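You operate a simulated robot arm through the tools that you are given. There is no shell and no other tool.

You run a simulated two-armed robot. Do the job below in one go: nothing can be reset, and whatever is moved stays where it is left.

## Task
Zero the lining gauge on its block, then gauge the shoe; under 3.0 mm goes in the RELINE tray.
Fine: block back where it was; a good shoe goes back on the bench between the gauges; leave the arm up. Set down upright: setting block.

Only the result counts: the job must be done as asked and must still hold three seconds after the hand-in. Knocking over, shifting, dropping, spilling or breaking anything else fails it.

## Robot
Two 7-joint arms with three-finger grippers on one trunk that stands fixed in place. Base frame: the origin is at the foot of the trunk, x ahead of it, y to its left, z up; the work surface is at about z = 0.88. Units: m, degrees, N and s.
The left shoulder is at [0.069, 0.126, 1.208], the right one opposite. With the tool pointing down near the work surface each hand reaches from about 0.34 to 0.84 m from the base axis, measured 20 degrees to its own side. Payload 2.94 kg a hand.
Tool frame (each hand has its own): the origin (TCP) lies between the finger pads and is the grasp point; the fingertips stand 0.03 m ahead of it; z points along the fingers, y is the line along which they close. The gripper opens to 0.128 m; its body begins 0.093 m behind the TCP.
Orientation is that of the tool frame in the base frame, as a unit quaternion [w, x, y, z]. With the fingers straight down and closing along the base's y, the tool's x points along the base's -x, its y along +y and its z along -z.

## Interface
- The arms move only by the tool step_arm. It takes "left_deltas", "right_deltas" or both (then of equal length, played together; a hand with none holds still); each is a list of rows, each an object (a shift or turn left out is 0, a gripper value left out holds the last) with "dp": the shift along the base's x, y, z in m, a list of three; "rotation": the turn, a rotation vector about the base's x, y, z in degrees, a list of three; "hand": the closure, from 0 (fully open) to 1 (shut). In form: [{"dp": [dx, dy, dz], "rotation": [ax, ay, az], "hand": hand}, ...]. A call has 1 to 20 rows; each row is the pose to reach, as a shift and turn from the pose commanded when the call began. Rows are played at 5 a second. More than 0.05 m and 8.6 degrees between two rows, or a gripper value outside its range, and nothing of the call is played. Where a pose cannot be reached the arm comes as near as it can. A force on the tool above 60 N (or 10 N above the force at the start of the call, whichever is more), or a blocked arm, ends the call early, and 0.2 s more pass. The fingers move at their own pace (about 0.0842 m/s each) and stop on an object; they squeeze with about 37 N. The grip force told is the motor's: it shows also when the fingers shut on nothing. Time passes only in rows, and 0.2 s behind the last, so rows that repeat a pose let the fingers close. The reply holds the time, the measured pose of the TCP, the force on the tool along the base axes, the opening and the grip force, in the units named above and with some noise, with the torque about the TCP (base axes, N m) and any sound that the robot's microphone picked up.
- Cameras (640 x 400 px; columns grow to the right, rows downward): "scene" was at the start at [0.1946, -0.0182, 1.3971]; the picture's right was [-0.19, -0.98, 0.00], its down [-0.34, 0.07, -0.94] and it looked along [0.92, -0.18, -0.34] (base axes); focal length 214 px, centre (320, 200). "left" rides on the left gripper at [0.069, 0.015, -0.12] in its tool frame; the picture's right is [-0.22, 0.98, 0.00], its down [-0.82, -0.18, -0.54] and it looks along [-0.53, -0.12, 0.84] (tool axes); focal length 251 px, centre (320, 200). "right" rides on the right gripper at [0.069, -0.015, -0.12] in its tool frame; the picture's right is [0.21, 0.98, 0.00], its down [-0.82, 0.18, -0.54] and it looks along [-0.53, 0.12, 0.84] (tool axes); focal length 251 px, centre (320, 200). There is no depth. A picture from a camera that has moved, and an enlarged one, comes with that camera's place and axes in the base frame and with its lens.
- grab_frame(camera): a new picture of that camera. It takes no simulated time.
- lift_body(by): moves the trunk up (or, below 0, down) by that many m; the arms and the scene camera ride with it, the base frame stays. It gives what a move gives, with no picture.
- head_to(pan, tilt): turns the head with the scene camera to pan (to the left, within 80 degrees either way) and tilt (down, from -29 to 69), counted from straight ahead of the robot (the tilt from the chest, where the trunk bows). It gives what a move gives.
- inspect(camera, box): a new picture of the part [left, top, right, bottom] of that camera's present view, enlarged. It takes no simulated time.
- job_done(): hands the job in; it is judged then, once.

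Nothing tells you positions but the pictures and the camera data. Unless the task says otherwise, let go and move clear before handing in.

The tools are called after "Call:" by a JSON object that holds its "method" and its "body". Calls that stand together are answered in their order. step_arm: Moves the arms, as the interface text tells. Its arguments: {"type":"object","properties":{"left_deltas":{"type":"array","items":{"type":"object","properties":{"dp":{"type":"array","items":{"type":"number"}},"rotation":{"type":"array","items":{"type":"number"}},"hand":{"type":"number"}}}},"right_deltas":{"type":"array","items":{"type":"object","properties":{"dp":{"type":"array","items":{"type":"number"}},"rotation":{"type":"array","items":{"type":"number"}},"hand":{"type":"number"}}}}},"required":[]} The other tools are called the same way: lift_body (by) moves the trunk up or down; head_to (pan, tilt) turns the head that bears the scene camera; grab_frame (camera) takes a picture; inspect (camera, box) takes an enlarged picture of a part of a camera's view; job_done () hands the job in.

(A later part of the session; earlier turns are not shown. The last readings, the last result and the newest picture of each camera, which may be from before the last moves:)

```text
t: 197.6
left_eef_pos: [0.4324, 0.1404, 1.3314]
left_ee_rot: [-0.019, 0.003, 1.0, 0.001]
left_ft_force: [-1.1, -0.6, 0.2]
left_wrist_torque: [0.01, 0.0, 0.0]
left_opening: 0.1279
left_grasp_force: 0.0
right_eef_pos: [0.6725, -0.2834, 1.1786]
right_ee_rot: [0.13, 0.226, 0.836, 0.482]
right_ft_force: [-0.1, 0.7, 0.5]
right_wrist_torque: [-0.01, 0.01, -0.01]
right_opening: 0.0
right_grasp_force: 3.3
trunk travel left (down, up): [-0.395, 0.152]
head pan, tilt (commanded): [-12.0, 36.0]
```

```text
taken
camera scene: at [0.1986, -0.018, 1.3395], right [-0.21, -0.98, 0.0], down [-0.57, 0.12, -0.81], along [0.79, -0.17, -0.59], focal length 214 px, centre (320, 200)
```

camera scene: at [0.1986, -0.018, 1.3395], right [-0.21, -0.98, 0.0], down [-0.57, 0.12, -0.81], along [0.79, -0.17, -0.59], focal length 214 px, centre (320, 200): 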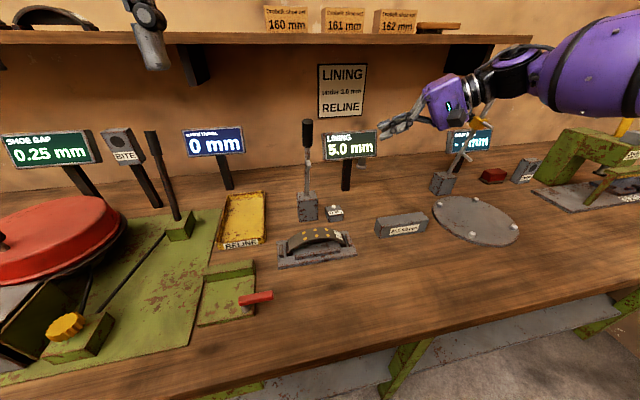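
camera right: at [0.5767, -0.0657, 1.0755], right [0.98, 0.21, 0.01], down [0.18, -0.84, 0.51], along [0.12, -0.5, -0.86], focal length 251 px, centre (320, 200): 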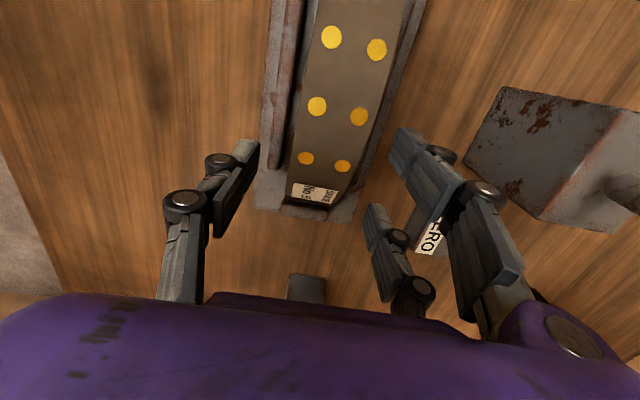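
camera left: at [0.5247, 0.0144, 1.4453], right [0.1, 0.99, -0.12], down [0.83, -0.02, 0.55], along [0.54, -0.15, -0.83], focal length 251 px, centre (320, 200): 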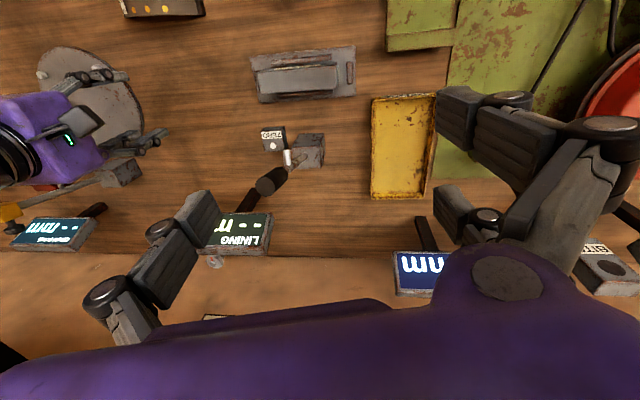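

The reorientation went straight through. I'll repeat the same approach behind the knob.

Call:
{"method": "step_arm", "body": {"right_deltas": [{"dp": [0.022, 0.018, 0.002]}, {"dp": [0.044, 0.036, 0.004]}, {"dp": [0.0655, 0.054, 0.006]}, {"dp": [0.0655, 0.09, 0.003]}, {"dp": [0.0655, 0.125, 0.0]}, {"dp": [0.0655, 0.16, -0.002]}, {"dp": [0.0655, 0.16, -0.002]}]}}

Call:
{"method": "grab_frame", "body": {"camera": "right"}}

Call:
{"method": "inspect", "body": {"camera": "scene", "box": [260, 90, 420, 280]}}

```text
t: 199.2
left_eef_pos: [0.4313, 0.1391, 1.3313]
left_ee_rot: [-0.022, 0.004, 1.0, 0.002]
left_ft_force: [-0.3, -0.7, 0.8]
left_wrist_torque: [0.05, -0.02, -0.01]
left_opening: 0.128
left_grasp_force: 0.1
right_eef_pos: [0.7389, -0.1234, 1.176]
right_ee_rot: [0.129, 0.226, 0.837, 0.482]
right_ft_force: [-0.4, -0.5, -0.1]
right_wrist_torque: [0.01, -0.01, 0.0]
right_opening: 0.0
right_grasp_force: 3.3
trunk travel left (down, up): [-0.395, 0.152]
head pan, tilt (commanded): [-12.0, 36.0]
```

```text
taken
camera right: at [0.6219, -0.1838, 1.2225], right [0.06, 0.53, 0.85], down [0.52, -0.74, 0.43], along [0.85, 0.41, -0.32], focal length 251 px, centre (320, 200)
```

right: 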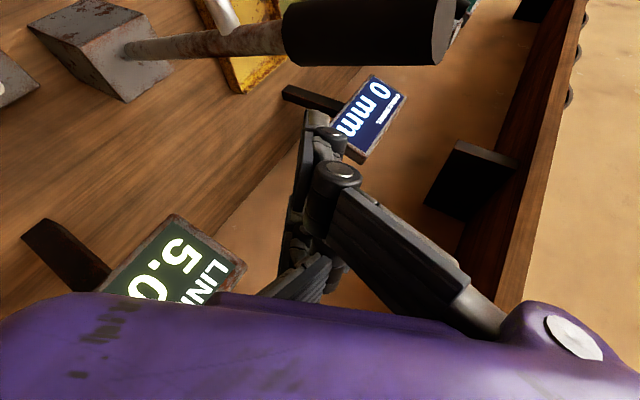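

```text
2.11 times, centred on (340, 185) of scene
camera zoom: at [0.1988, -0.019, 1.3394], right [-0.21, -0.98, 0.0], down [-0.57, 0.12, -0.81], along [0.79, -0.17, -0.59], focal length 452 px, centre (278, 232)
```

zoom: 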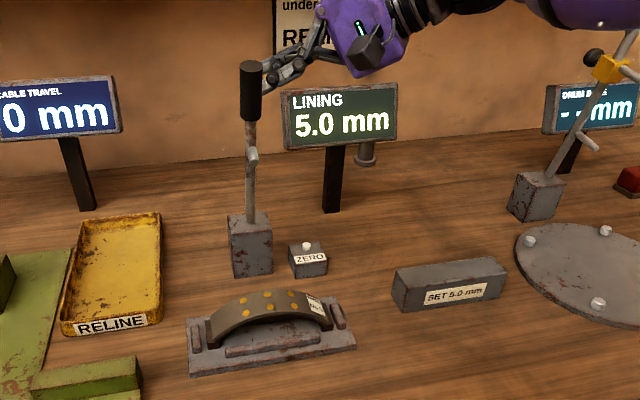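

Same position as before. I'll pull the lever gently towards me and let it settle on the shoe.

Call:
{"method": "step_arm", "body": {"right_deltas": [{"dp": [-0.015, 0, 0]}, {"dp": [-0.03, 0, 0]}, {"dp": [-0.041, 0, 0]}, {"dp": [-0.05, 0, -0.001]}, {"dp": [-0.058, 0, -0.001]}, {"dp": [-0.066, 0, -0.002]}, {"dp": [-0.074, 0, -0.004]}, {"dp": [-0.082, 0, -0.005]}, {"dp": [-0.09, 0, -0.008]}, {"dp": [-0.098, 0, -0.012]}, {"dp": [-0.106, 0, -0.016]}, {"dp": [-0.106, 0, -0.016]}]}}

Call:
{"method": "step_arm", "body": {"right_deltas": [{"dp": [0, 0, 0.01]}, {"dp": [0, -0.02, 0.02]}, {"dp": [0, -0.05, 0.03]}, {"dp": [0, -0.08, 0.03]}, {"dp": [0, -0.1, 0.03]}]}}

Call:
{"method": "inspect", "body": {"camera": "scene", "box": [260, 90, 420, 280]}}

Call:
{"method": "inspect", "body": {"camera": "scene", "box": [310, 120, 390, 170]}}

```text
t: 201.8
left_eef_pos: [0.4339, 0.1409, 1.3319]
left_ee_rot: [-0.021, 0.003, 1.0, 0.002]
left_ft_force: [0.4, -0.6, 0.6]
left_wrist_torque: [-0.04, -0.01, -0.03]
left_opening: 0.1282
left_grasp_force: 0.1
right_eef_pos: [0.6326, -0.1219, 1.1587]
right_ee_rot: [0.129, 0.226, 0.836, 0.482]
right_ft_force: [1.4, 0.5, 0.2]
right_wrist_torque: [-0.03, -0.03, 0.01]
right_opening: 0.0
right_grasp_force: 3.0
trunk travel left (down, up): [-0.395, 0.152]
head pan, tilt (commanded): [-12.0, 36.0]
```

```text
t: 202.9
left_eef_pos: [0.4343, 0.1399, 1.3309]
left_ee_rot: [-0.021, 0.003, 1.0, 0.002]
left_ft_force: [0.3, 0.1, -0.1]
left_wrist_torque: [0.01, -0.02, 0.03]
left_opening: 0.1278
left_grasp_force: 0.0
right_eef_pos: [0.6304, -0.2231, 1.1893]
right_ee_rot: [0.13, 0.224, 0.837, 0.482]
right_ft_force: [-0.6, -0.1, -0.6]
right_wrist_torque: [0.08, 0.01, -0.01]
right_opening: 0.0
right_grasp_force: 2.3
trunk travel left (down, up): [-0.395, 0.152]
head pan, tilt (commanded): [-12.0, 36.0]
```

```text
2.11 times, centred on (340, 185) of scene
camera zoom: at [0.199, -0.0187, 1.3394], right [-0.21, -0.98, 0.0], down [-0.57, 0.12, -0.81], along [0.79, -0.17, -0.59], focal length 452 px, centre (278, 232)
```

zoom: 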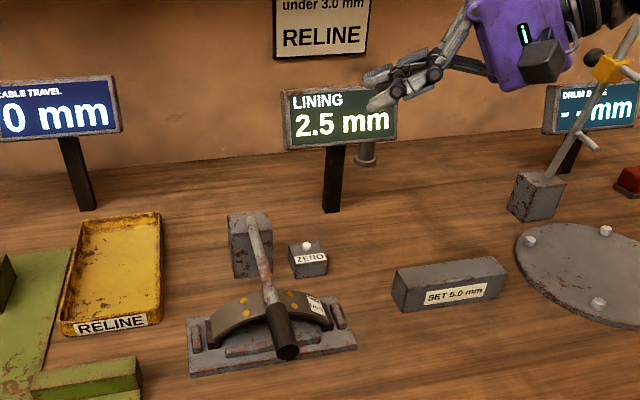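

```text
8.00 times, centred on (350, 145) of scene
camera zoom: at [0.199, -0.0187, 1.3394], right [-0.21, -0.98, 0.0], down [-0.57, 0.12, -0.81], along [0.79, -0.17, -0.59], focal length 1716 px, centre (80, 640)
```

zoom: 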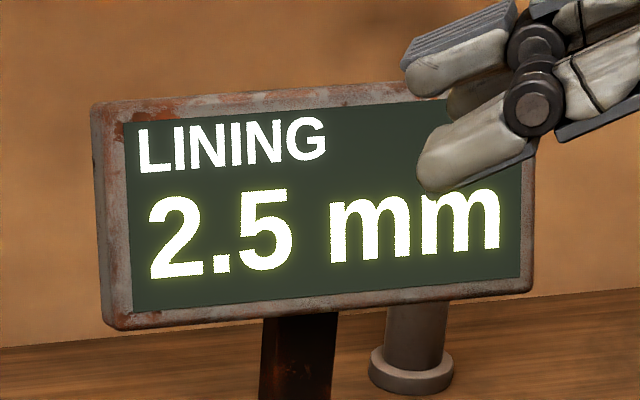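

The gauge reads 2.5 mm, under 3.0, so this shoe goes in the RELINE tray. First the lever has to go back up: I'll turn the hand to point left, and lower the trunk as before.

Call:
{"method": "step_arm", "body": {"right_deltas": [{"dp": [0.01, -0.015, 0.003], "rotation": [0, 0, 8]}, {"dp": [0.02, -0.03, 0.006], "rotation": [0, 0, 16]}, {"dp": [0.03, -0.045, 0.009], "rotation": [0, 0, 24]}, {"dp": [0.037, -0.055, 0.011], "rotation": [0, 0, 30]}, {"dp": [0.037, -0.055, 0.011], "rotation": [0, 0, 30]}]}}

Call:
{"method": "lift_body", "body": {"by": -0.18}}

Call:
{"method": "grab_frame", "body": {"camera": "scene"}}

Call:
{"method": "grab_frame", "body": {"camera": "right"}}

```text
t: 204.2
left_eef_pos: [0.4313, 0.1398, 1.3318]
left_ee_rot: [-0.02, 0.003, 1.0, 0.002]
left_ft_force: [-0.2, 1.0, 0.6]
left_wrist_torque: [0.01, -0.03, -0.01]
left_opening: 0.1278
left_grasp_force: 0.1
right_eef_pos: [0.6679, -0.2789, 1.1983]
right_ee_rot: [0.0, 0.002, 0.866, 0.5]
right_ft_force: [0.2, 0.2, 1.1]
right_wrist_torque: [-0.03, -0.06, -0.03]
right_opening: 0.0002
right_grasp_force: 3.5
trunk travel left (down, up): [-0.395, 0.152]
head pan, tilt (commanded): [-12.0, 36.0]
```

```text
t: 206.2
left_eef_pos: [0.4319, 0.1408, 1.1518]
left_ee_rot: [-0.021, 0.004, 1.0, 0.001]
left_ft_force: [0.6, -0.7, 0.7]
left_wrist_torque: [-0.01, 0.0, 0.01]
left_opening: 0.1283
left_grasp_force: 0.0
right_eef_pos: [0.6681, -0.2782, 1.0207]
right_ee_rot: [0.0, 0.002, 0.866, 0.499]
right_ft_force: [-0.4, 0.6, 0.6]
right_wrist_torque: [0.01, 0.0, -0.04]
right_opening: 0.0003
right_grasp_force: 3.5
trunk travel left (down, up): [-0.215, 0.332]
head pan, tilt (commanded): [-12.0, 36.0]
```

```text
taken
camera scene: at [0.2473, -0.0182, 1.1574], right [-0.21, -0.98, 0.0], down [-0.57, 0.12, -0.81], along [0.79, -0.17, -0.59], focal length 214 px, centre (320, 200)
```

scene: 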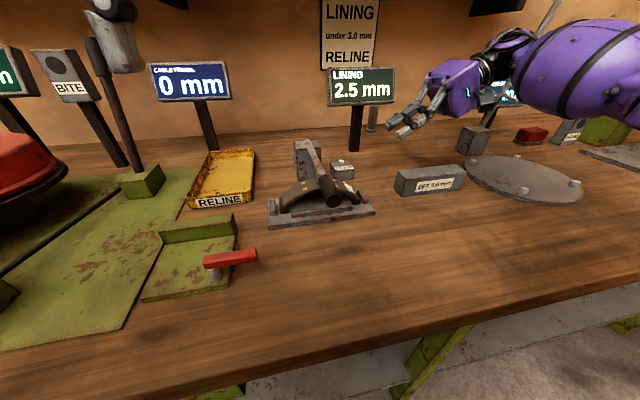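

```text
taken
camera right: at [0.5993, -0.3873, 1.0672], right [-0.21, 0.49, 0.85], down [0.82, -0.38, 0.43], along [0.53, 0.78, -0.32], focal length 251 px, centre (320, 200)
```

right: 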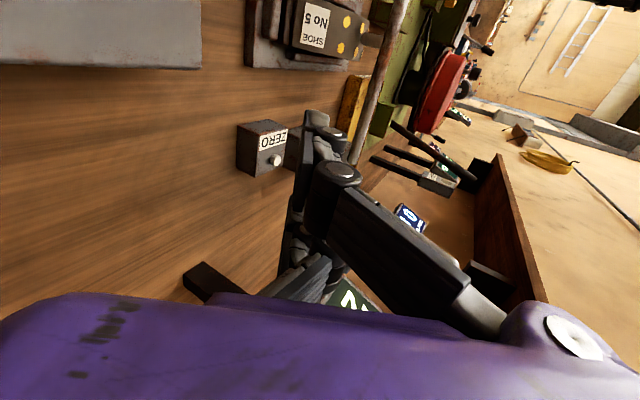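

Good posture. I'll slide the fingers left under the rod again, between the shoe and the post.

Call:
{"method": "step_arm", "body": {"right_deltas": [{"dp": [-0.004, 0.02, 0.008]}, {"dp": [-0.006, 0.045, 0.008]}, {"dp": [-0.006, 0.075, -0.013]}, {"dp": [-0.006, 0.108, -0.034]}, {"dp": [-0.006, 0.108, -0.034]}]}}

Call:
{"method": "grab_frame", "body": {"camera": "right"}}

Call:
{"method": "inspect", "body": {"camera": "scene", "box": [250, 110, 430, 240]}}

```text
t: 207.3
left_eef_pos: [0.4333, 0.1395, 1.1512]
left_ee_rot: [-0.021, 0.004, 1.0, 0.003]
left_ft_force: [0.5, 0.3, -0.7]
left_wrist_torque: [0.0, -0.03, 0.0]
left_opening: 0.128
left_grasp_force: 0.2
right_eef_pos: [0.6625, -0.1691, 0.986]
right_ee_rot: [0.0, 0.002, 0.867, 0.498]
right_ft_force: [-0.5, 0.2, 0.1]
right_wrist_torque: [0.02, 0.0, 0.03]
right_opening: 0.0
right_grasp_force: 3.6
trunk travel left (down, up): [-0.215, 0.332]
head pan, tilt (commanded): [-12.0, 36.0]
```

```text
taken
camera right: at [0.5939, -0.2786, 1.0315], right [-0.21, 0.49, 0.85], down [0.82, -0.38, 0.43], along [0.53, 0.78, -0.32], focal length 251 px, centre (320, 200)
```

right: 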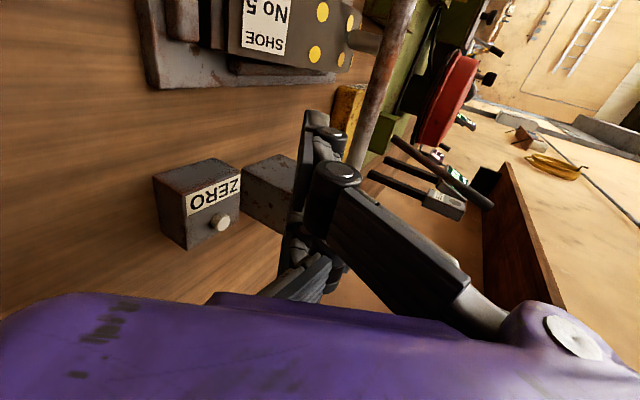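

```text
3.08 times, centred on (340, 175) of scene
camera zoom: at [0.2476, -0.0185, 1.1573], right [-0.21, -0.98, 0.0], down [-0.57, 0.12, -0.81], along [0.79, -0.17, -0.59], focal length 660 px, centre (258, 277)
```

zoom: 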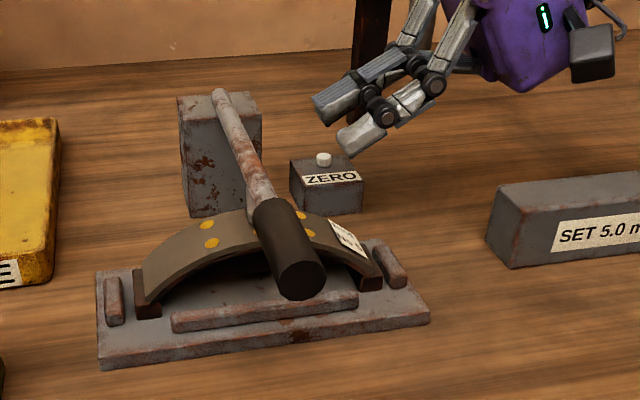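

Call:
{"method": "step_arm", "body": {"right_deltas": [{"dp": [0, 0.02, -0.0105]}, {"dp": [0, 0.04, -0.021]}, {"dp": [0, 0.06, -0.0315]}, {"dp": [0, 0.074, -0.0385]}, {"dp": [0, 0.074, -0.0385]}]}}

Call:
{"method": "inspect", "body": {"camera": "scene", "box": [250, 110, 430, 240]}}

Call:
{"method": "grab_frame", "body": {"camera": "right"}}

```text
t: 208.6
left_eef_pos: [0.433, 0.1398, 1.1515]
left_ee_rot: [-0.021, 0.004, 1.0, 0.001]
left_ft_force: [0.2, -0.4, -0.3]
left_wrist_torque: [-0.01, 0.01, -0.01]
left_opening: 0.1276
left_grasp_force: 0.0
right_eef_pos: [0.6627, -0.0931, 0.9461]
right_ee_rot: [0.0, 0.001, 0.866, 0.5]
right_ft_force: [0.5, -0.6, -0.2]
right_wrist_torque: [-0.02, 0.01, 0.02]
right_opening: 0.0001
right_grasp_force: 2.8
trunk travel left (down, up): [-0.215, 0.332]
head pan, tilt (commanded): [-12.0, 36.0]
```

```text
3.08 times, centred on (340, 175) of scene
camera zoom: at [0.2476, -0.0183, 1.1572], right [-0.21, -0.98, 0.0], down [-0.57, 0.12, -0.81], along [0.79, -0.17, -0.59], focal length 660 px, centre (258, 277)
```

zoom: 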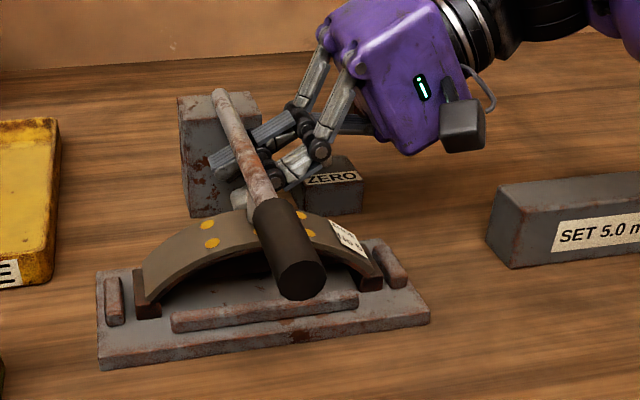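

```text
taken
camera right: at [0.5942, -0.2044, 0.9931], right [-0.21, 0.49, 0.85], down [0.82, -0.38, 0.43], along [0.53, 0.78, -0.32], focal length 251 px, centre (320, 200)
```

right: 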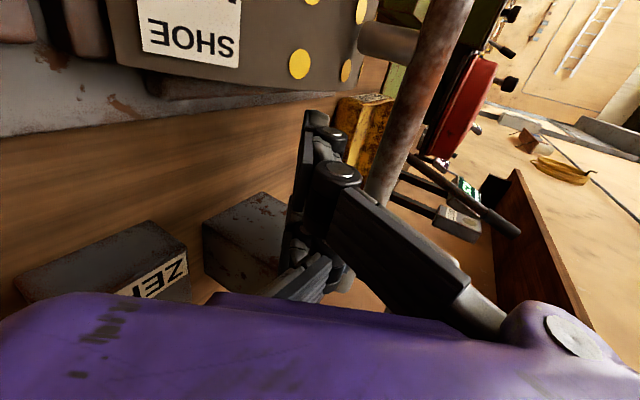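

The fingers are under the rod. Raising the lever again, following the same path.

Call:
{"method": "step_arm", "body": {"right_deltas": [{"dp": [0, 0, 0.012]}, {"dp": [0, 0, 0.022]}, {"dp": [0, 0, 0.03]}, {"dp": [0, 0, 0.038]}, {"dp": [0, 0, 0.046]}, {"dp": [0, 0, 0.054]}, {"dp": [0, 0, 0.062]}, {"dp": [0, 0, 0.07]}, {"dp": [0, 0, 0.078]}, {"dp": [0, 0, 0.086]}, {"dp": [0.001, 0, 0.094]}, {"dp": [0.002, 0, 0.102]}, {"dp": [0.004, 0, 0.11]}, {"dp": [0.006, 0, 0.118]}, {"dp": [0.008, 0, 0.126]}, {"dp": [0.01, 0, 0.131]}, {"dp": [0.01, 0, 0.131]}]}}

Call:
{"method": "grab_frame", "body": {"camera": "scene"}}

Call:
{"method": "inspect", "body": {"camera": "scene", "box": [270, 0, 400, 200]}}

```text
t: 212.2
left_eef_pos: [0.4344, 0.1391, 1.1515]
left_ee_rot: [-0.021, 0.004, 1.0, 0.002]
left_ft_force: [0.0, -0.2, -1.5]
left_wrist_torque: [0.02, 0.01, 0.01]
left_opening: 0.128
left_grasp_force: 0.1
right_eef_pos: [0.6738, -0.0973, 1.0777]
right_ee_rot: [0.0, 0.003, 0.867, 0.499]
right_ft_force: [2.7, -4.8, -10.7]
right_wrist_torque: [-0.05, 0.02, 0.02]
right_opening: 0.0058
right_grasp_force: 3.7
trunk travel left (down, up): [-0.215, 0.332]
head pan, tilt (commanded): [-12.0, 36.0]
```

```text
taken
camera scene: at [0.249, -0.0191, 1.1568], right [-0.21, -0.98, 0.0], down [-0.58, 0.12, -0.81], along [0.79, -0.17, -0.59], focal length 214 px, centre (320, 200)
```

scene: 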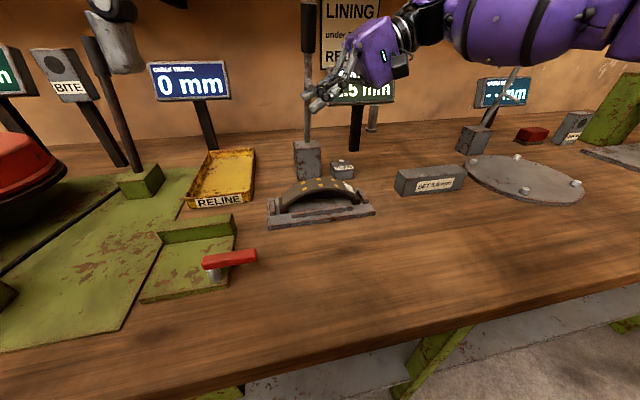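

```text
2.00 times, centred on (335, 100) of scene
camera zoom: at [0.249, -0.0191, 1.1568], right [-0.21, -0.98, 0.0], down [-0.58, 0.12, -0.81], along [0.79, -0.17, -0.59], focal length 429 px, centre (290, 400)
```

zoom: 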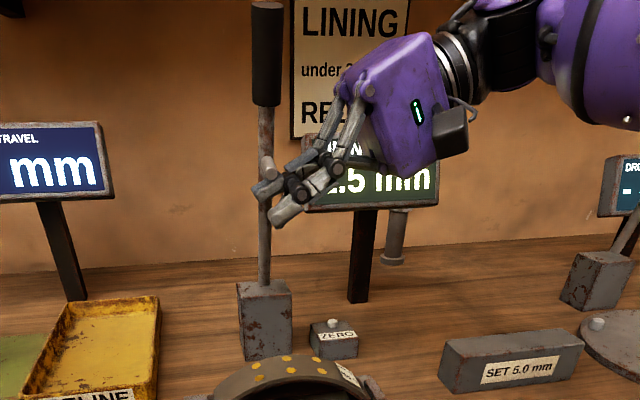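

The lever is nearly up and the shoe hasn't moved. A small forward push to the stop, then I'll withdraw.

Call:
{"method": "step_arm", "body": {"right_deltas": [{"dp": [0.004, 0, 0.0]}, {"dp": [0.008, 0, 0.0]}, {"dp": [0.008, 0, 0.0]}]}}

Call:
{"method": "inspect", "body": {"camera": "scene", "box": [270, 0, 400, 200]}}

```text
t: 212.9
left_eef_pos: [0.4303, 0.1381, 1.1521]
left_ee_rot: [-0.019, 0.003, 1.0, 0.002]
left_ft_force: [-1.2, 0.5, 0.8]
left_wrist_torque: [0.03, -0.02, 0.0]
left_opening: 0.1281
left_grasp_force: 0.2
right_eef_pos: [0.6758, -0.0968, 1.0793]
right_ee_rot: [-0.003, 0.0, 0.867, 0.499]
right_ft_force: [-26.6, -8.4, -11.9]
right_wrist_torque: [-0.11, -0.27, 0.08]
right_opening: 0.0059
right_grasp_force: 4.5
trunk travel left (down, up): [-0.215, 0.332]
head pan, tilt (commanded): [-12.0, 36.0]
```

```text
2.00 times, centred on (335, 100) of scene
camera zoom: at [0.2453, -0.0196, 1.1577], right [-0.21, -0.98, 0.0], down [-0.57, 0.12, -0.81], along [0.79, -0.17, -0.59], focal length 429 px, centre (290, 400)
```

zoom: 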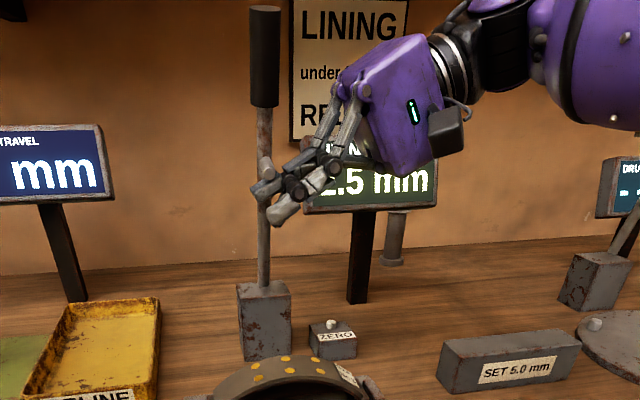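

Against the stop again. Backing off and withdrawing to the right.

Call:
{"method": "step_arm", "body": {"right_deltas": [{"dp": [-0.008, 0, -0.004]}, {"dp": [-0.014, -0.005, -0.01]}, {"dp": [-0.016, -0.03, -0.012]}, {"dp": [-0.018, -0.06, -0.008]}, {"dp": [-0.02, -0.1, 0.0]}, {"dp": [-0.02, -0.14, 0.01]}, {"dp": [-0.02, -0.16, 0.02]}, {"dp": [-0.02, -0.16, 0.02]}]}}

Call:
{"method": "lift_body", "body": {"by": 0.09}}

Call:
{"method": "grab_frame", "body": {"camera": "scene"}}

```text
t: 214.8
left_eef_pos: [0.4339, 0.1387, 1.1514]
left_ee_rot: [-0.021, 0.003, 1.0, 0.002]
left_ft_force: [0.8, 0.0, 0.6]
left_wrist_torque: [0.03, -0.04, 0.03]
left_opening: 0.128
left_grasp_force: 0.1
right_eef_pos: [0.6603, -0.2554, 1.0978]
right_ee_rot: [-0.001, 0.001, 0.867, 0.499]
right_ft_force: [0.3, 0.3, -0.4]
right_wrist_torque: [0.02, 0.0, -0.02]
right_opening: 0.0
right_grasp_force: 2.5
trunk travel left (down, up): [-0.215, 0.332]
head pan, tilt (commanded): [-12.0, 36.0]
```

```text
t: 216.0
left_eef_pos: [0.4337, 0.1397, 1.2407]
left_ee_rot: [-0.021, 0.004, 1.0, 0.002]
left_ft_force: [0.2, -0.7, -0.3]
left_wrist_torque: [0.02, -0.02, 0.0]
left_opening: 0.128
left_grasp_force: 0.1
right_eef_pos: [0.6623, -0.2554, 1.1883]
right_ee_rot: [-0.001, 0.002, 0.867, 0.499]
right_ft_force: [-0.4, -0.4, -0.6]
right_wrist_torque: [0.0, 0.05, 0.01]
right_opening: 0.0001
right_grasp_force: 2.7
trunk travel left (down, up): [-0.305, 0.242]
head pan, tilt (commanded): [-12.0, 36.0]
```

```text
taken
camera scene: at [0.2219, -0.0184, 1.2499], right [-0.21, -0.98, 0.0], down [-0.58, 0.12, -0.81], along [0.79, -0.17, -0.59], focal length 214 px, centre (320, 200)
```

scene: 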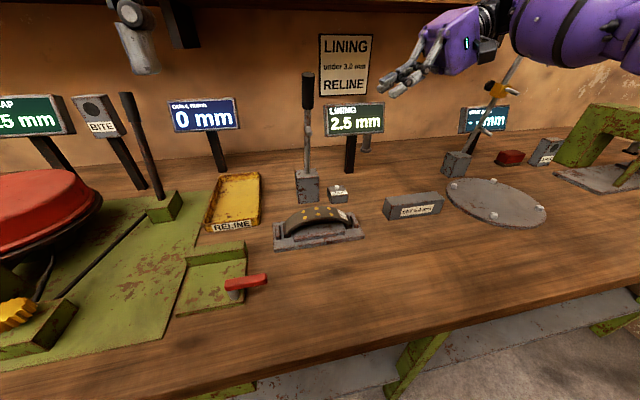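

Lever up, shoe in place. Next is the shoe's move to the tray. The tray needs the shoe lengthwise (along x) and further forward than the right hand reaches, so I'll set it on free bench in front of the plate with the right hand, then carry it in with the left. First I'll bring the right hand back to pointing down with -90° yaw.

Call:
{"method": "step_arm", "body": {"right_deltas": [{"dp": [-0.008, -0.005, -0.011], "rotation": [-8, 0, 0]}, {"dp": [-0.016, -0.01, -0.022], "rotation": [-16, 0, 0]}, {"dp": [-0.024, -0.015, -0.033], "rotation": [-24, 0, 0]}, {"dp": [-0.032, -0.02, -0.044], "rotation": [-32, 0, 0]}, {"dp": [-0.04, -0.025, -0.055], "rotation": [-40, 0, 0]}, {"dp": [-0.048, -0.03, -0.066], "rotation": [-48, 0, 0]}, {"dp": [-0.056, -0.035, -0.077], "rotation": [-56, 0, 0]}, {"dp": [-0.06, -0.04, -0.088], "rotation": [-60, 0, 0]}, {"dp": [-0.06, -0.04, -0.088], "rotation": [-60, 0, 0]}]}}

Call:
{"method": "step_arm", "body": {"right_deltas": [{"dp": [0, 0.0, -0.002], "rotation": [0, 0, -8.2], "hand": 0.35}, {"dp": [0, 0.0, -0.004], "rotation": [0, 0, -16.4], "hand": 0.35}, {"dp": [0, 0.0, -0.006], "rotation": [0, 0, -24.6], "hand": 0.35}, {"dp": [0, 0.0, -0.008], "rotation": [0, 0, -32.8], "hand": 0.35}, {"dp": [0, 0.0, -0.01], "rotation": [0, 0, -41], "hand": 0.35}, {"dp": [0, 0.0, -0.012], "rotation": [0, 0, -49.2], "hand": 0.35}, {"dp": [0, 0.0, -0.014], "rotation": [0, 0, -57.4], "hand": 0.35}, {"dp": [0, 0.0, -0.016], "rotation": [0, 0, -65.6], "hand": 0.35}, {"dp": [0, 0.0, -0.018], "rotation": [0, 0, -73.8], "hand": 0.35}, {"dp": [0, 0.0, -0.02], "rotation": [0, 0, -82], "hand": 0.35}, {"dp": [0, 0.0, -0.02], "rotation": [0, 0, -90], "hand": 0.35}, {"dp": [0, 0.0, -0.02], "rotation": [0, 0, -90], "hand": 0.35}]}}

Call:
{"method": "step_arm", "body": {"right_deltas": [{"dp": [-0.005, 0.04, -0.01], "rotation": [2, 0, 0]}, {"dp": [-0.008, 0.075, -0.02], "rotation": [2, 0, 0]}, {"dp": [-0.01, 0.1, -0.04], "rotation": [2, 0, 0]}, {"dp": [-0.01, 0.12, -0.06], "rotation": [2, 0, 0]}, {"dp": [-0.01, 0.12, -0.08], "rotation": [2, 0, 0]}, {"dp": [-0.01, 0.12, -0.08], "rotation": [2, 0, 0]}]}}

Call:
{"method": "grab_frame", "body": {"camera": "right"}}

Call:
{"method": "inspect", "body": {"camera": "scene", "box": [250, 90, 400, 270]}}

```text
t: 218.0
left_eef_pos: [0.433, 0.1415, 1.241]
left_ee_rot: [-0.021, 0.003, 1.0, 0.002]
left_ft_force: [-0.1, -0.9, -0.1]
left_wrist_torque: [-0.01, -0.02, -0.01]
left_opening: 0.1282
left_grasp_force: 0.1
right_eef_pos: [0.5999, -0.297, 1.1008]
right_ee_rot: [0.001, 0.003, 1.0, -0.001]
right_ft_force: [0.6, -0.6, -0.3]
right_wrist_torque: [0.0, -0.01, 0.0]
right_opening: 0.0
right_grasp_force: 3.0
trunk travel left (down, up): [-0.305, 0.242]
head pan, tilt (commanded): [-12.0, 36.0]
```

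```text
t: 220.6
left_eef_pos: [0.4331, 0.1393, 1.2412]
left_ee_rot: [-0.021, 0.003, 1.0, 0.002]
left_ft_force: [-0.2, -0.3, 0.3]
left_wrist_torque: [0.03, 0.0, 0.01]
left_opening: 0.1276
left_grasp_force: 0.0
right_eef_pos: [0.602, -0.2951, 1.0807]
right_ee_rot: [0.001, 0.709, 0.705, -0.001]
right_ft_force: [0.8, 0.2, 0.0]
right_wrist_torque: [-0.01, 0.03, -0.04]
right_opening: 0.0833
right_grasp_force: 0.0
trunk travel left (down, up): [-0.305, 0.242]
head pan, tilt (commanded): [-12.0, 36.0]
```

```text
t: 222.0
left_eef_pos: [0.4329, 0.1411, 1.2416]
left_ee_rot: [-0.02, 0.003, 1.0, 0.002]
left_ft_force: [0.3, 0.1, -0.2]
left_wrist_torque: [0.02, 0.02, 0.01]
left_opening: 0.1278
left_grasp_force: 0.0
right_eef_pos: [0.592, -0.1761, 1.0014]
right_ee_rot: [-0.012, 0.708, 0.706, 0.012]
right_ft_force: [-0.1, 0.7, -0.4]
right_wrist_torque: [0.02, 0.01, 0.01]
right_opening: 0.0831
right_grasp_force: 0.1
trunk travel left (down, up): [-0.305, 0.242]
head pan, tilt (commanded): [-12.0, 36.0]
```

```text
taken
camera right: at [0.5766, -0.1097, 1.1225], right [0.98, 0.21, 0.01], down [0.18, -0.84, 0.51], along [0.11, -0.5, -0.86], focal length 251 px, centre (320, 200)
```

right: 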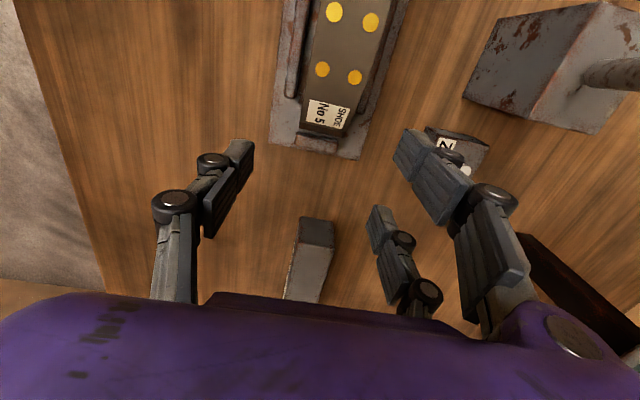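

```text
2.22 times, centred on (325, 180) of scene
camera zoom: at [0.2214, -0.0181, 1.25], right [-0.21, -0.98, 0.0], down [-0.57, 0.12, -0.81], along [0.79, -0.17, -0.59], focal length 477 px, centre (309, 244)
```

zoom: 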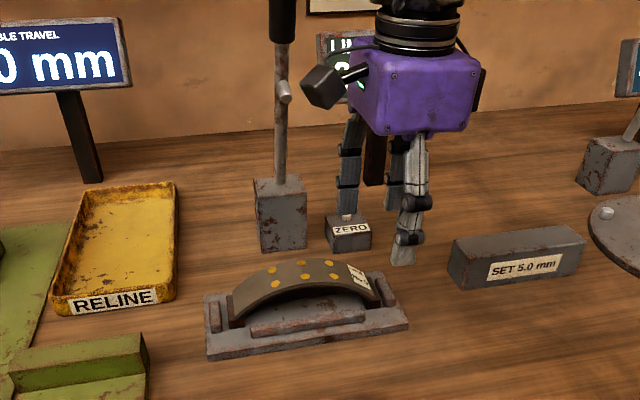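

The shoe is where I left it. I'll go to the same grip point and close on it, then test-lift.

Call:
{"method": "step_arm", "body": {"right_deltas": [{"dp": [0, 0.02, 0]}, {"dp": [0, 0.035, 0]}, {"dp": [0, 0.0445, 0]}, {"dp": [0, 0.0445, -0.02]}, {"dp": [0, 0.0445, -0.04]}, {"dp": [0, 0.0445, -0.055]}, {"dp": [0, 0.0445, -0.064]}, {"dp": [0, 0.0445, -0.0675]}, {"dp": [0, 0.0445, -0.0675]}]}}

Call:
{"method": "grab_frame", "body": {"camera": "right"}}

```text
t: 224.0
left_eef_pos: [0.4332, 0.1398, 1.2426]
left_ee_rot: [-0.021, 0.003, 1.0, 0.002]
left_ft_force: [-0.6, 0.9, -0.4]
left_wrist_torque: [-0.01, 0.03, -0.02]
left_opening: 0.1281
left_grasp_force: 0.1
right_eef_pos: [0.59, -0.1317, 0.9331]
right_ee_rot: [-0.013, 0.71, 0.704, 0.012]
right_ft_force: [0.2, -0.2, 0.2]
right_wrist_torque: [-0.01, -0.02, 0.01]
right_opening: 0.0833
right_grasp_force: 0.1
trunk travel left (down, up): [-0.305, 0.242]
head pan, tilt (commanded): [-12.0, 36.0]
```

```text
taken
camera right: at [0.5762, -0.0658, 1.0553], right [0.98, 0.21, 0.01], down [0.18, -0.84, 0.51], along [0.11, -0.5, -0.86], focal length 251 px, centre (320, 200)
```

right: 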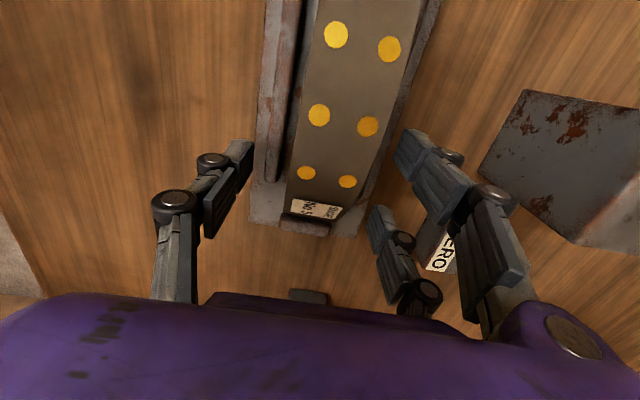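

Call:
{"method": "step_arm", "body": {"right_deltas": [{"dp": [0, 0, 0.0005], "hand": 0.5}, {"dp": [0, 0, 0.0005], "hand": 0.6}, {"dp": [0, 0, 0.0005], "hand": 0.8}, {"dp": [0, 0, 0.0005], "hand": 1.0}, {"dp": [0, 0, 0.0005], "hand": 1.0}, {"dp": [0, 0, 0.0005], "hand": 1.0}, {"dp": [0, 0, 0.003], "hand": 1.0}, {"dp": [0, 0, 0.006], "hand": 1.0}, {"dp": [0, 0, 0.009], "hand": 1.0}, {"dp": [0, 0, 0.009], "hand": 1.0}]}}

Call:
{"method": "inspect", "body": {"camera": "scene", "box": [260, 170, 380, 270]}}

```text
t: 226.2
left_eef_pos: [0.4336, 0.1397, 1.2416]
left_ee_rot: [-0.021, 0.004, 1.0, 0.001]
left_ft_force: [-0.7, -0.1, 0.2]
left_wrist_torque: [-0.01, -0.02, -0.02]
left_opening: 0.1281
left_grasp_force: 0.1
right_eef_pos: [0.5906, -0.1308, 0.9417]
right_ee_rot: [-0.013, 0.709, 0.705, 0.011]
right_ft_force: [-0.9, -0.1, -3.0]
right_wrist_torque: [-0.18, -0.02, -0.02]
right_opening: 0.0388
right_grasp_force: 37.1
trunk travel left (down, up): [-0.305, 0.242]
head pan, tilt (commanded): [-12.0, 36.0]
```

```text
4.00 times, centred on (320, 220) of scene
camera zoom: at [0.2218, -0.0184, 1.2499], right [-0.21, -0.98, 0.0], down [-0.58, 0.12, -0.81], along [0.79, -0.17, -0.59], focal length 858 px, centre (320, 120)
```

zoom: 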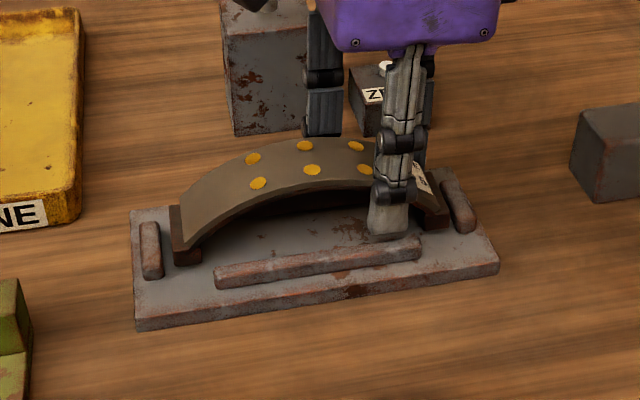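

The shoe is held. I'll lift it, bring it back out over the free bench in front of the plate, and turn it lengthwise.

Call:
{"method": "step_arm", "body": {"right_deltas": [{"dp": [0, 0, 0.012]}, {"dp": [0, 0, 0.026]}, {"dp": [0, 0, 0.042]}, {"dp": [-0.015, 0, 0.055]}, {"dp": [-0.04, 0, 0.06]}, {"dp": [-0.07, -0.01, 0.06]}, {"dp": [-0.1, -0.03, 0.06]}, {"dp": [-0.115, -0.055, 0.06]}, {"dp": [-0.115, -0.07, 0.06]}, {"dp": [-0.115, -0.07, 0.06]}]}}

Call:
{"method": "step_arm", "body": {"right_deltas": [{"rotation": [0, 0, 8.2]}, {"rotation": [0, 0, 16.4]}, {"rotation": [0, 0, 24.6]}, {"rotation": [0, 0, 32.8]}, {"rotation": [0, 0, 41]}, {"rotation": [0, 0, 49.2]}, {"rotation": [0, 0, 57.4]}, {"rotation": [0, 0, 65.6]}, {"rotation": [0, 0, 73.8]}, {"rotation": [0, 0, 82]}, {"rotation": [0, 0, 90]}, {"rotation": [0, 0, 90]}]}}

Call:
{"method": "grab_frame", "body": {"camera": "scene"}}

Call:
{"method": "grab_frame", "body": {"camera": "right"}}

```text
t: 228.4
left_eef_pos: [0.4334, 0.1394, 1.2411]
left_ee_rot: [-0.021, 0.004, 1.0, 0.002]
left_ft_force: [0.8, 0.1, -0.2]
left_wrist_torque: [0.01, -0.04, 0.02]
left_opening: 0.128
left_grasp_force: 0.0
right_eef_pos: [0.4757, -0.2016, 1.0031]
right_ee_rot: [-0.013, 0.708, 0.706, 0.01]
right_ft_force: [0.5, 0.0, -3.5]
right_wrist_torque: [-0.21, 0.01, -0.03]
right_opening: 0.039
right_grasp_force: 37.3
trunk travel left (down, up): [-0.305, 0.242]
head pan, tilt (commanded): [-12.0, 36.0]
```

```text
t: 231.0
left_eef_pos: [0.4342, 0.1393, 1.242]
left_ee_rot: [-0.021, 0.003, 1.0, 0.002]
left_ft_force: [0.6, 0.1, -0.6]
left_wrist_torque: [0.01, -0.01, -0.03]
left_opening: 0.128
left_grasp_force: 0.0
right_eef_pos: [0.4758, -0.2015, 1.0016]
right_ee_rot: [-0.017, 0.0, 1.0, -0.001]
right_ft_force: [-0.3, 0.1, -5.2]
right_wrist_torque: [-0.04, -0.2, -0.02]
right_opening: 0.0388
right_grasp_force: 37.1
trunk travel left (down, up): [-0.305, 0.242]
head pan, tilt (commanded): [-12.0, 36.0]
```

```text
taken
camera scene: at [0.2217, -0.0184, 1.2499], right [-0.21, -0.98, 0.0], down [-0.58, 0.12, -0.81], along [0.79, -0.17, -0.59], focal length 214 px, centre (320, 200)
```

scene: 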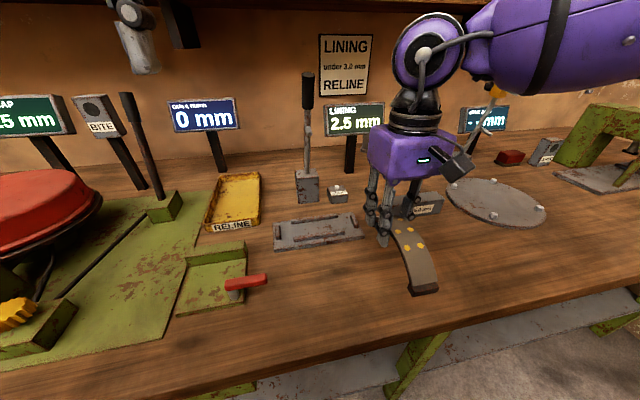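

```text
taken
camera right: at [0.4112, -0.215, 1.1236], right [-0.21, 0.98, 0.01], down [0.84, 0.18, 0.51], along [0.5, 0.11, -0.86], focal length 251 px, centre (320, 200)
```

right: 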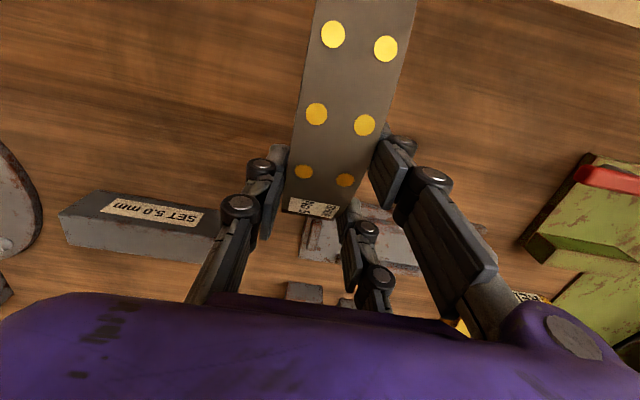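

The shoe now lies lengthwise under the hand. I'll move it to clear bench in front of the plate, around (0.455, -0.12), and set it down.

Call:
{"method": "step_arm", "body": {"right_deltas": [{"dp": [0.005, 0.025, 0]}, {"dp": [0.012, 0.05, 0]}, {"dp": [0.019, 0.08, 0]}, {"dp": [0.019, 0.08, -0.02]}, {"dp": [0.019, 0.08, -0.04]}, {"dp": [0.019, 0.08, -0.058]}, {"dp": [0.019, 0.08, -0.07]}, {"dp": [0.019, 0.08, -0.073]}, {"dp": [0.019, 0.08, -0.073]}]}}

Call:
{"method": "inspect", "body": {"camera": "scene", "box": [270, 150, 430, 320]}}

```text
t: 233.0
left_eef_pos: [0.4324, 0.1394, 1.2403]
left_ee_rot: [-0.021, 0.004, 1.0, 0.002]
left_ft_force: [-0.1, -0.5, -0.7]
left_wrist_torque: [0.02, -0.04, 0.0]
left_opening: 0.1279
left_grasp_force: 0.1
right_eef_pos: [0.4944, -0.1218, 0.929]
right_ee_rot: [-0.017, 0.002, 1.0, 0.0]
right_ft_force: [-0.9, -0.5, -3.6]
right_wrist_torque: [-0.01, -0.18, -0.01]
right_opening: 0.0389
right_grasp_force: 36.4
trunk travel left (down, up): [-0.305, 0.242]
head pan, tilt (commanded): [-12.0, 36.0]
```

```text
2.35 times, centred on (350, 235) of scene
camera zoom: at [0.2217, -0.0184, 1.2499], right [-0.21, -0.98, 0.0], down [-0.58, 0.12, -0.81], along [0.79, -0.17, -0.59], focal length 505 px, centre (249, 118)
```

zoom: 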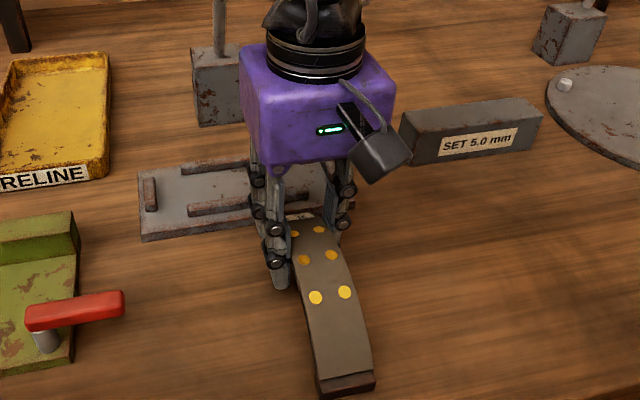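

Call:
{"method": "step_arm", "body": {"right_deltas": [{"dp": [0, 0, -0.002]}, {"dp": [0, 0, -0.004]}, {"dp": [0, 0, -0.004]}]}}

```text
t: 233.8
left_eef_pos: [0.4327, 0.1405, 1.2408]
left_ee_rot: [-0.021, 0.004, 1.0, 0.001]
left_ft_force: [-0.6, -0.3, 0.2]
left_wrist_torque: [0.01, 0.02, -0.02]
left_opening: 0.1279
left_grasp_force: 0.1
right_eef_pos: [0.4946, -0.1218, 0.9264]
right_ee_rot: [-0.017, 0.002, 1.0, -0.001]
right_ft_force: [0.0, 0.9, -4.7]
right_wrist_torque: [0.01, -0.18, 0.02]
right_opening: 0.0388
right_grasp_force: 37.0
trunk travel left (down, up): [-0.305, 0.242]
head pan, tilt (commanded): [-12.0, 36.0]
```

Call:
{"method": "step_arm", "body": {"right_deltas": [{"dp": [0, 0, -0.002]}, {"dp": [0, 0, -0.003]}, {"dp": [0, 0, -0.003]}]}}

```text
t: 234.6
left_eef_pos: [0.4328, 0.1404, 1.242]
left_ee_rot: [-0.021, 0.003, 1.0, 0.002]
left_ft_force: [0.1, 0.2, -0.2]
left_wrist_torque: [0.02, 0.02, 0.02]
left_opening: 0.1279
left_grasp_force: 0.1
right_eef_pos: [0.4947, -0.1212, 0.9232]
right_ee_rot: [-0.015, 0.002, 1.0, -0.001]
right_ft_force: [2.5, -2.3, 9.0]
right_wrist_torque: [0.2, 0.91, 0.15]
right_opening: 0.0388
right_grasp_force: 36.8
trunk travel left (down, up): [-0.305, 0.242]
head pan, tilt (commanded): [-12.0, 36.0]
```

Contact with the bench. I'll release, rise straight up, and take the right hand well away to the right.

Call:
{"method": "step_arm", "body": {"right_deltas": [{"dp": [0, 0, 0.001]}, {"dp": [0, 0, 0.001], "hand": 0.6}, {"dp": [0, 0, 0.001], "hand": 0.45}, {"dp": [0, 0, 0.001], "hand": 0.35}, {"dp": [0, 0, 0.01], "hand": 0.35}, {"dp": [0, 0, 0.04], "hand": 0.35}, {"dp": [0, 0, 0.08], "hand": 0.35}, {"dp": [0, -0.02, 0.12], "hand": 0.35}, {"dp": [0, -0.06, 0.14], "hand": 0.35}, {"dp": [0, -0.1, 0.15], "hand": 0.35}, {"dp": [-0.02, -0.14, 0.16], "hand": 0.35}, {"dp": [-0.05, -0.18, 0.17], "hand": 0.35}, {"dp": [-0.08, -0.21, 0.18], "hand": 0.35}, {"dp": [-0.11, -0.24, 0.18], "hand": 0.35}, {"dp": [-0.14, -0.26, 0.18], "hand": 0.35}]}}

Call:
{"method": "grab_frame", "body": {"camera": "scene"}}

Call:
{"method": "grab_frame", "body": {"camera": "left"}}

Call:
{"method": "inspect", "body": {"camera": "scene", "box": [270, 200, 430, 320]}}

```text
refused: row 12 steps farther than a row can; nothing moved
```

```text
taken
camera scene: at [0.2212, -0.0184, 1.2501], right [-0.21, -0.98, 0.0], down [-0.57, 0.12, -0.81], along [0.79, -0.17, -0.59], focal length 214 px, centre (320, 200)
```

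scene: 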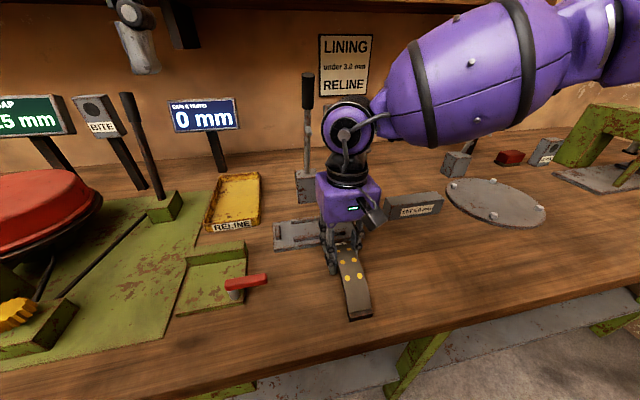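

```text
taken
camera left: at [0.3686, 0.1545, 1.3637], right [0.22, 0.98, 0.0], down [0.84, -0.19, 0.51], along [0.49, -0.12, -0.86], focal length 251 px, centre (320, 200)
```

left: 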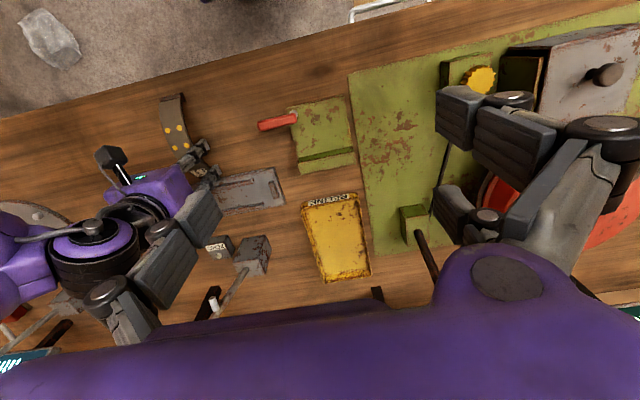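

```text
3.33 times, centred on (350, 260) of scene
camera zoom: at [0.2212, -0.0184, 1.2501], right [-0.21, -0.98, 0.0], down [-0.57, 0.12, -0.81], along [0.79, -0.17, -0.59], focal length 715 px, centre (220, 0)
```

zoom: 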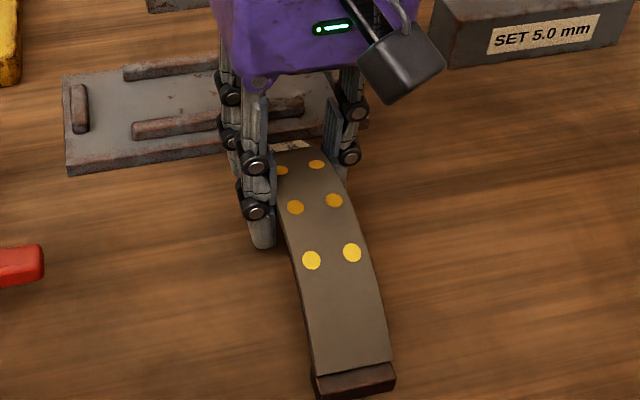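

One row was too long a step, so nothing moved; the shoe sits on the bench still gripped. Releasing again with shorter steps.

Call:
{"method": "step_arm", "body": {"right_deltas": [{"dp": [0, 0, 0.001]}, {"dp": [0, 0, 0.001], "hand": 0.6}, {"dp": [0, 0, 0.001], "hand": 0.45}, {"dp": [0, 0, 0.001], "hand": 0.35}, {"dp": [0, 0, 0.01], "hand": 0.35}, {"dp": [0, 0, 0.04], "hand": 0.35}, {"dp": [0, 0, 0.08], "hand": 0.35}, {"dp": [0, -0.02, 0.12], "hand": 0.35}, {"dp": [0, -0.06, 0.135], "hand": 0.35}, {"dp": [-0.01, -0.1, 0.145], "hand": 0.35}, {"dp": [-0.03, -0.135, 0.155], "hand": 0.35}, {"dp": [-0.055, -0.17, 0.165], "hand": 0.35}, {"dp": [-0.08, -0.205, 0.17], "hand": 0.35}, {"dp": [-0.105, -0.24, 0.175], "hand": 0.35}, {"dp": [-0.13, -0.26, 0.18], "hand": 0.35}]}}

Call:
{"method": "grab_frame", "body": {"camera": "scene"}}

Call:
{"method": "inspect", "body": {"camera": "scene", "box": [270, 200, 430, 320]}}

Call:
{"method": "inspect", "body": {"camera": "left", "box": [120, 60, 400, 300]}}

```text
t: 238.0
left_eef_pos: [0.4335, 0.1401, 1.2408]
left_ee_rot: [-0.021, 0.004, 1.0, 0.002]
left_ft_force: [-0.5, 0.2, 0.9]
left_wrist_torque: [-0.04, 0.01, 0.01]
left_opening: 0.1279
left_grasp_force: 0.0
right_eef_pos: [0.3724, -0.3649, 1.1481]
right_ee_rot: [0.085, -0.025, 0.996, 0.019]
right_ft_force: [-0.1, 0.6, 0.2]
right_wrist_torque: [-0.02, 0.03, 0.01]
right_opening: 0.0834
right_grasp_force: 0.1
trunk travel left (down, up): [-0.305, 0.242]
head pan, tilt (commanded): [-12.0, 36.0]
stopped in row 15 (right hand): the arm was blocked; the commanded pose is now the measured one
```

```text
taken
camera scene: at [0.2218, -0.0176, 1.2499], right [-0.21, -0.98, 0.0], down [-0.58, 0.12, -0.81], along [0.79, -0.17, -0.59], focal length 214 px, centre (320, 200)
```

scene: 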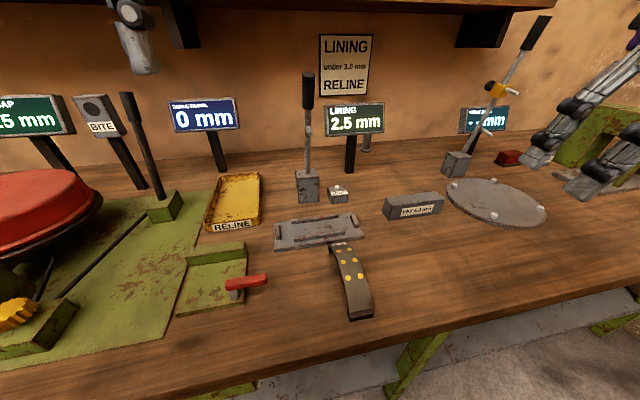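

```text
3.33 times, centred on (350, 260) of scene
camera zoom: at [0.2218, -0.0176, 1.2499], right [-0.21, -0.98, 0.0], down [-0.58, 0.12, -0.81], along [0.79, -0.17, -0.59], focal length 715 px, centre (220, 0)
```

zoom: 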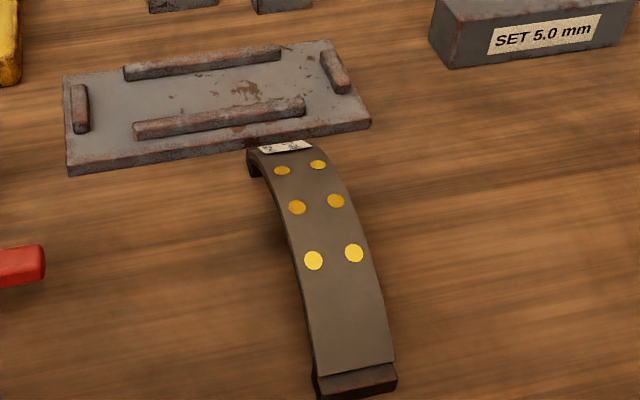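

```text
1.67 times, centred on (260, 180) of left
camera zoom: at [0.3693, 0.1552, 1.3632], right [0.22, 0.98, -0.01], down [0.84, -0.19, 0.5], along [0.49, -0.12, -0.86], focal length 419 px, centre (420, 233)
```

zoom: 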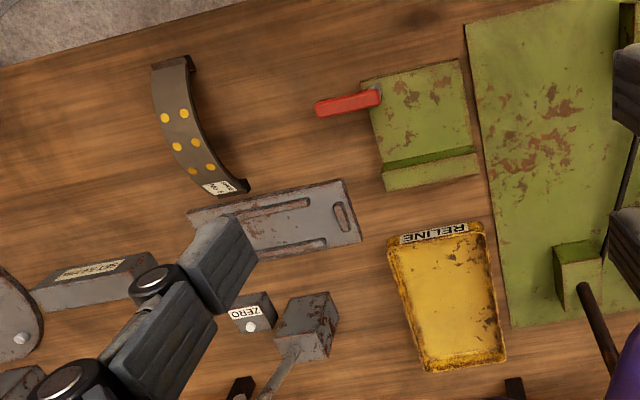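

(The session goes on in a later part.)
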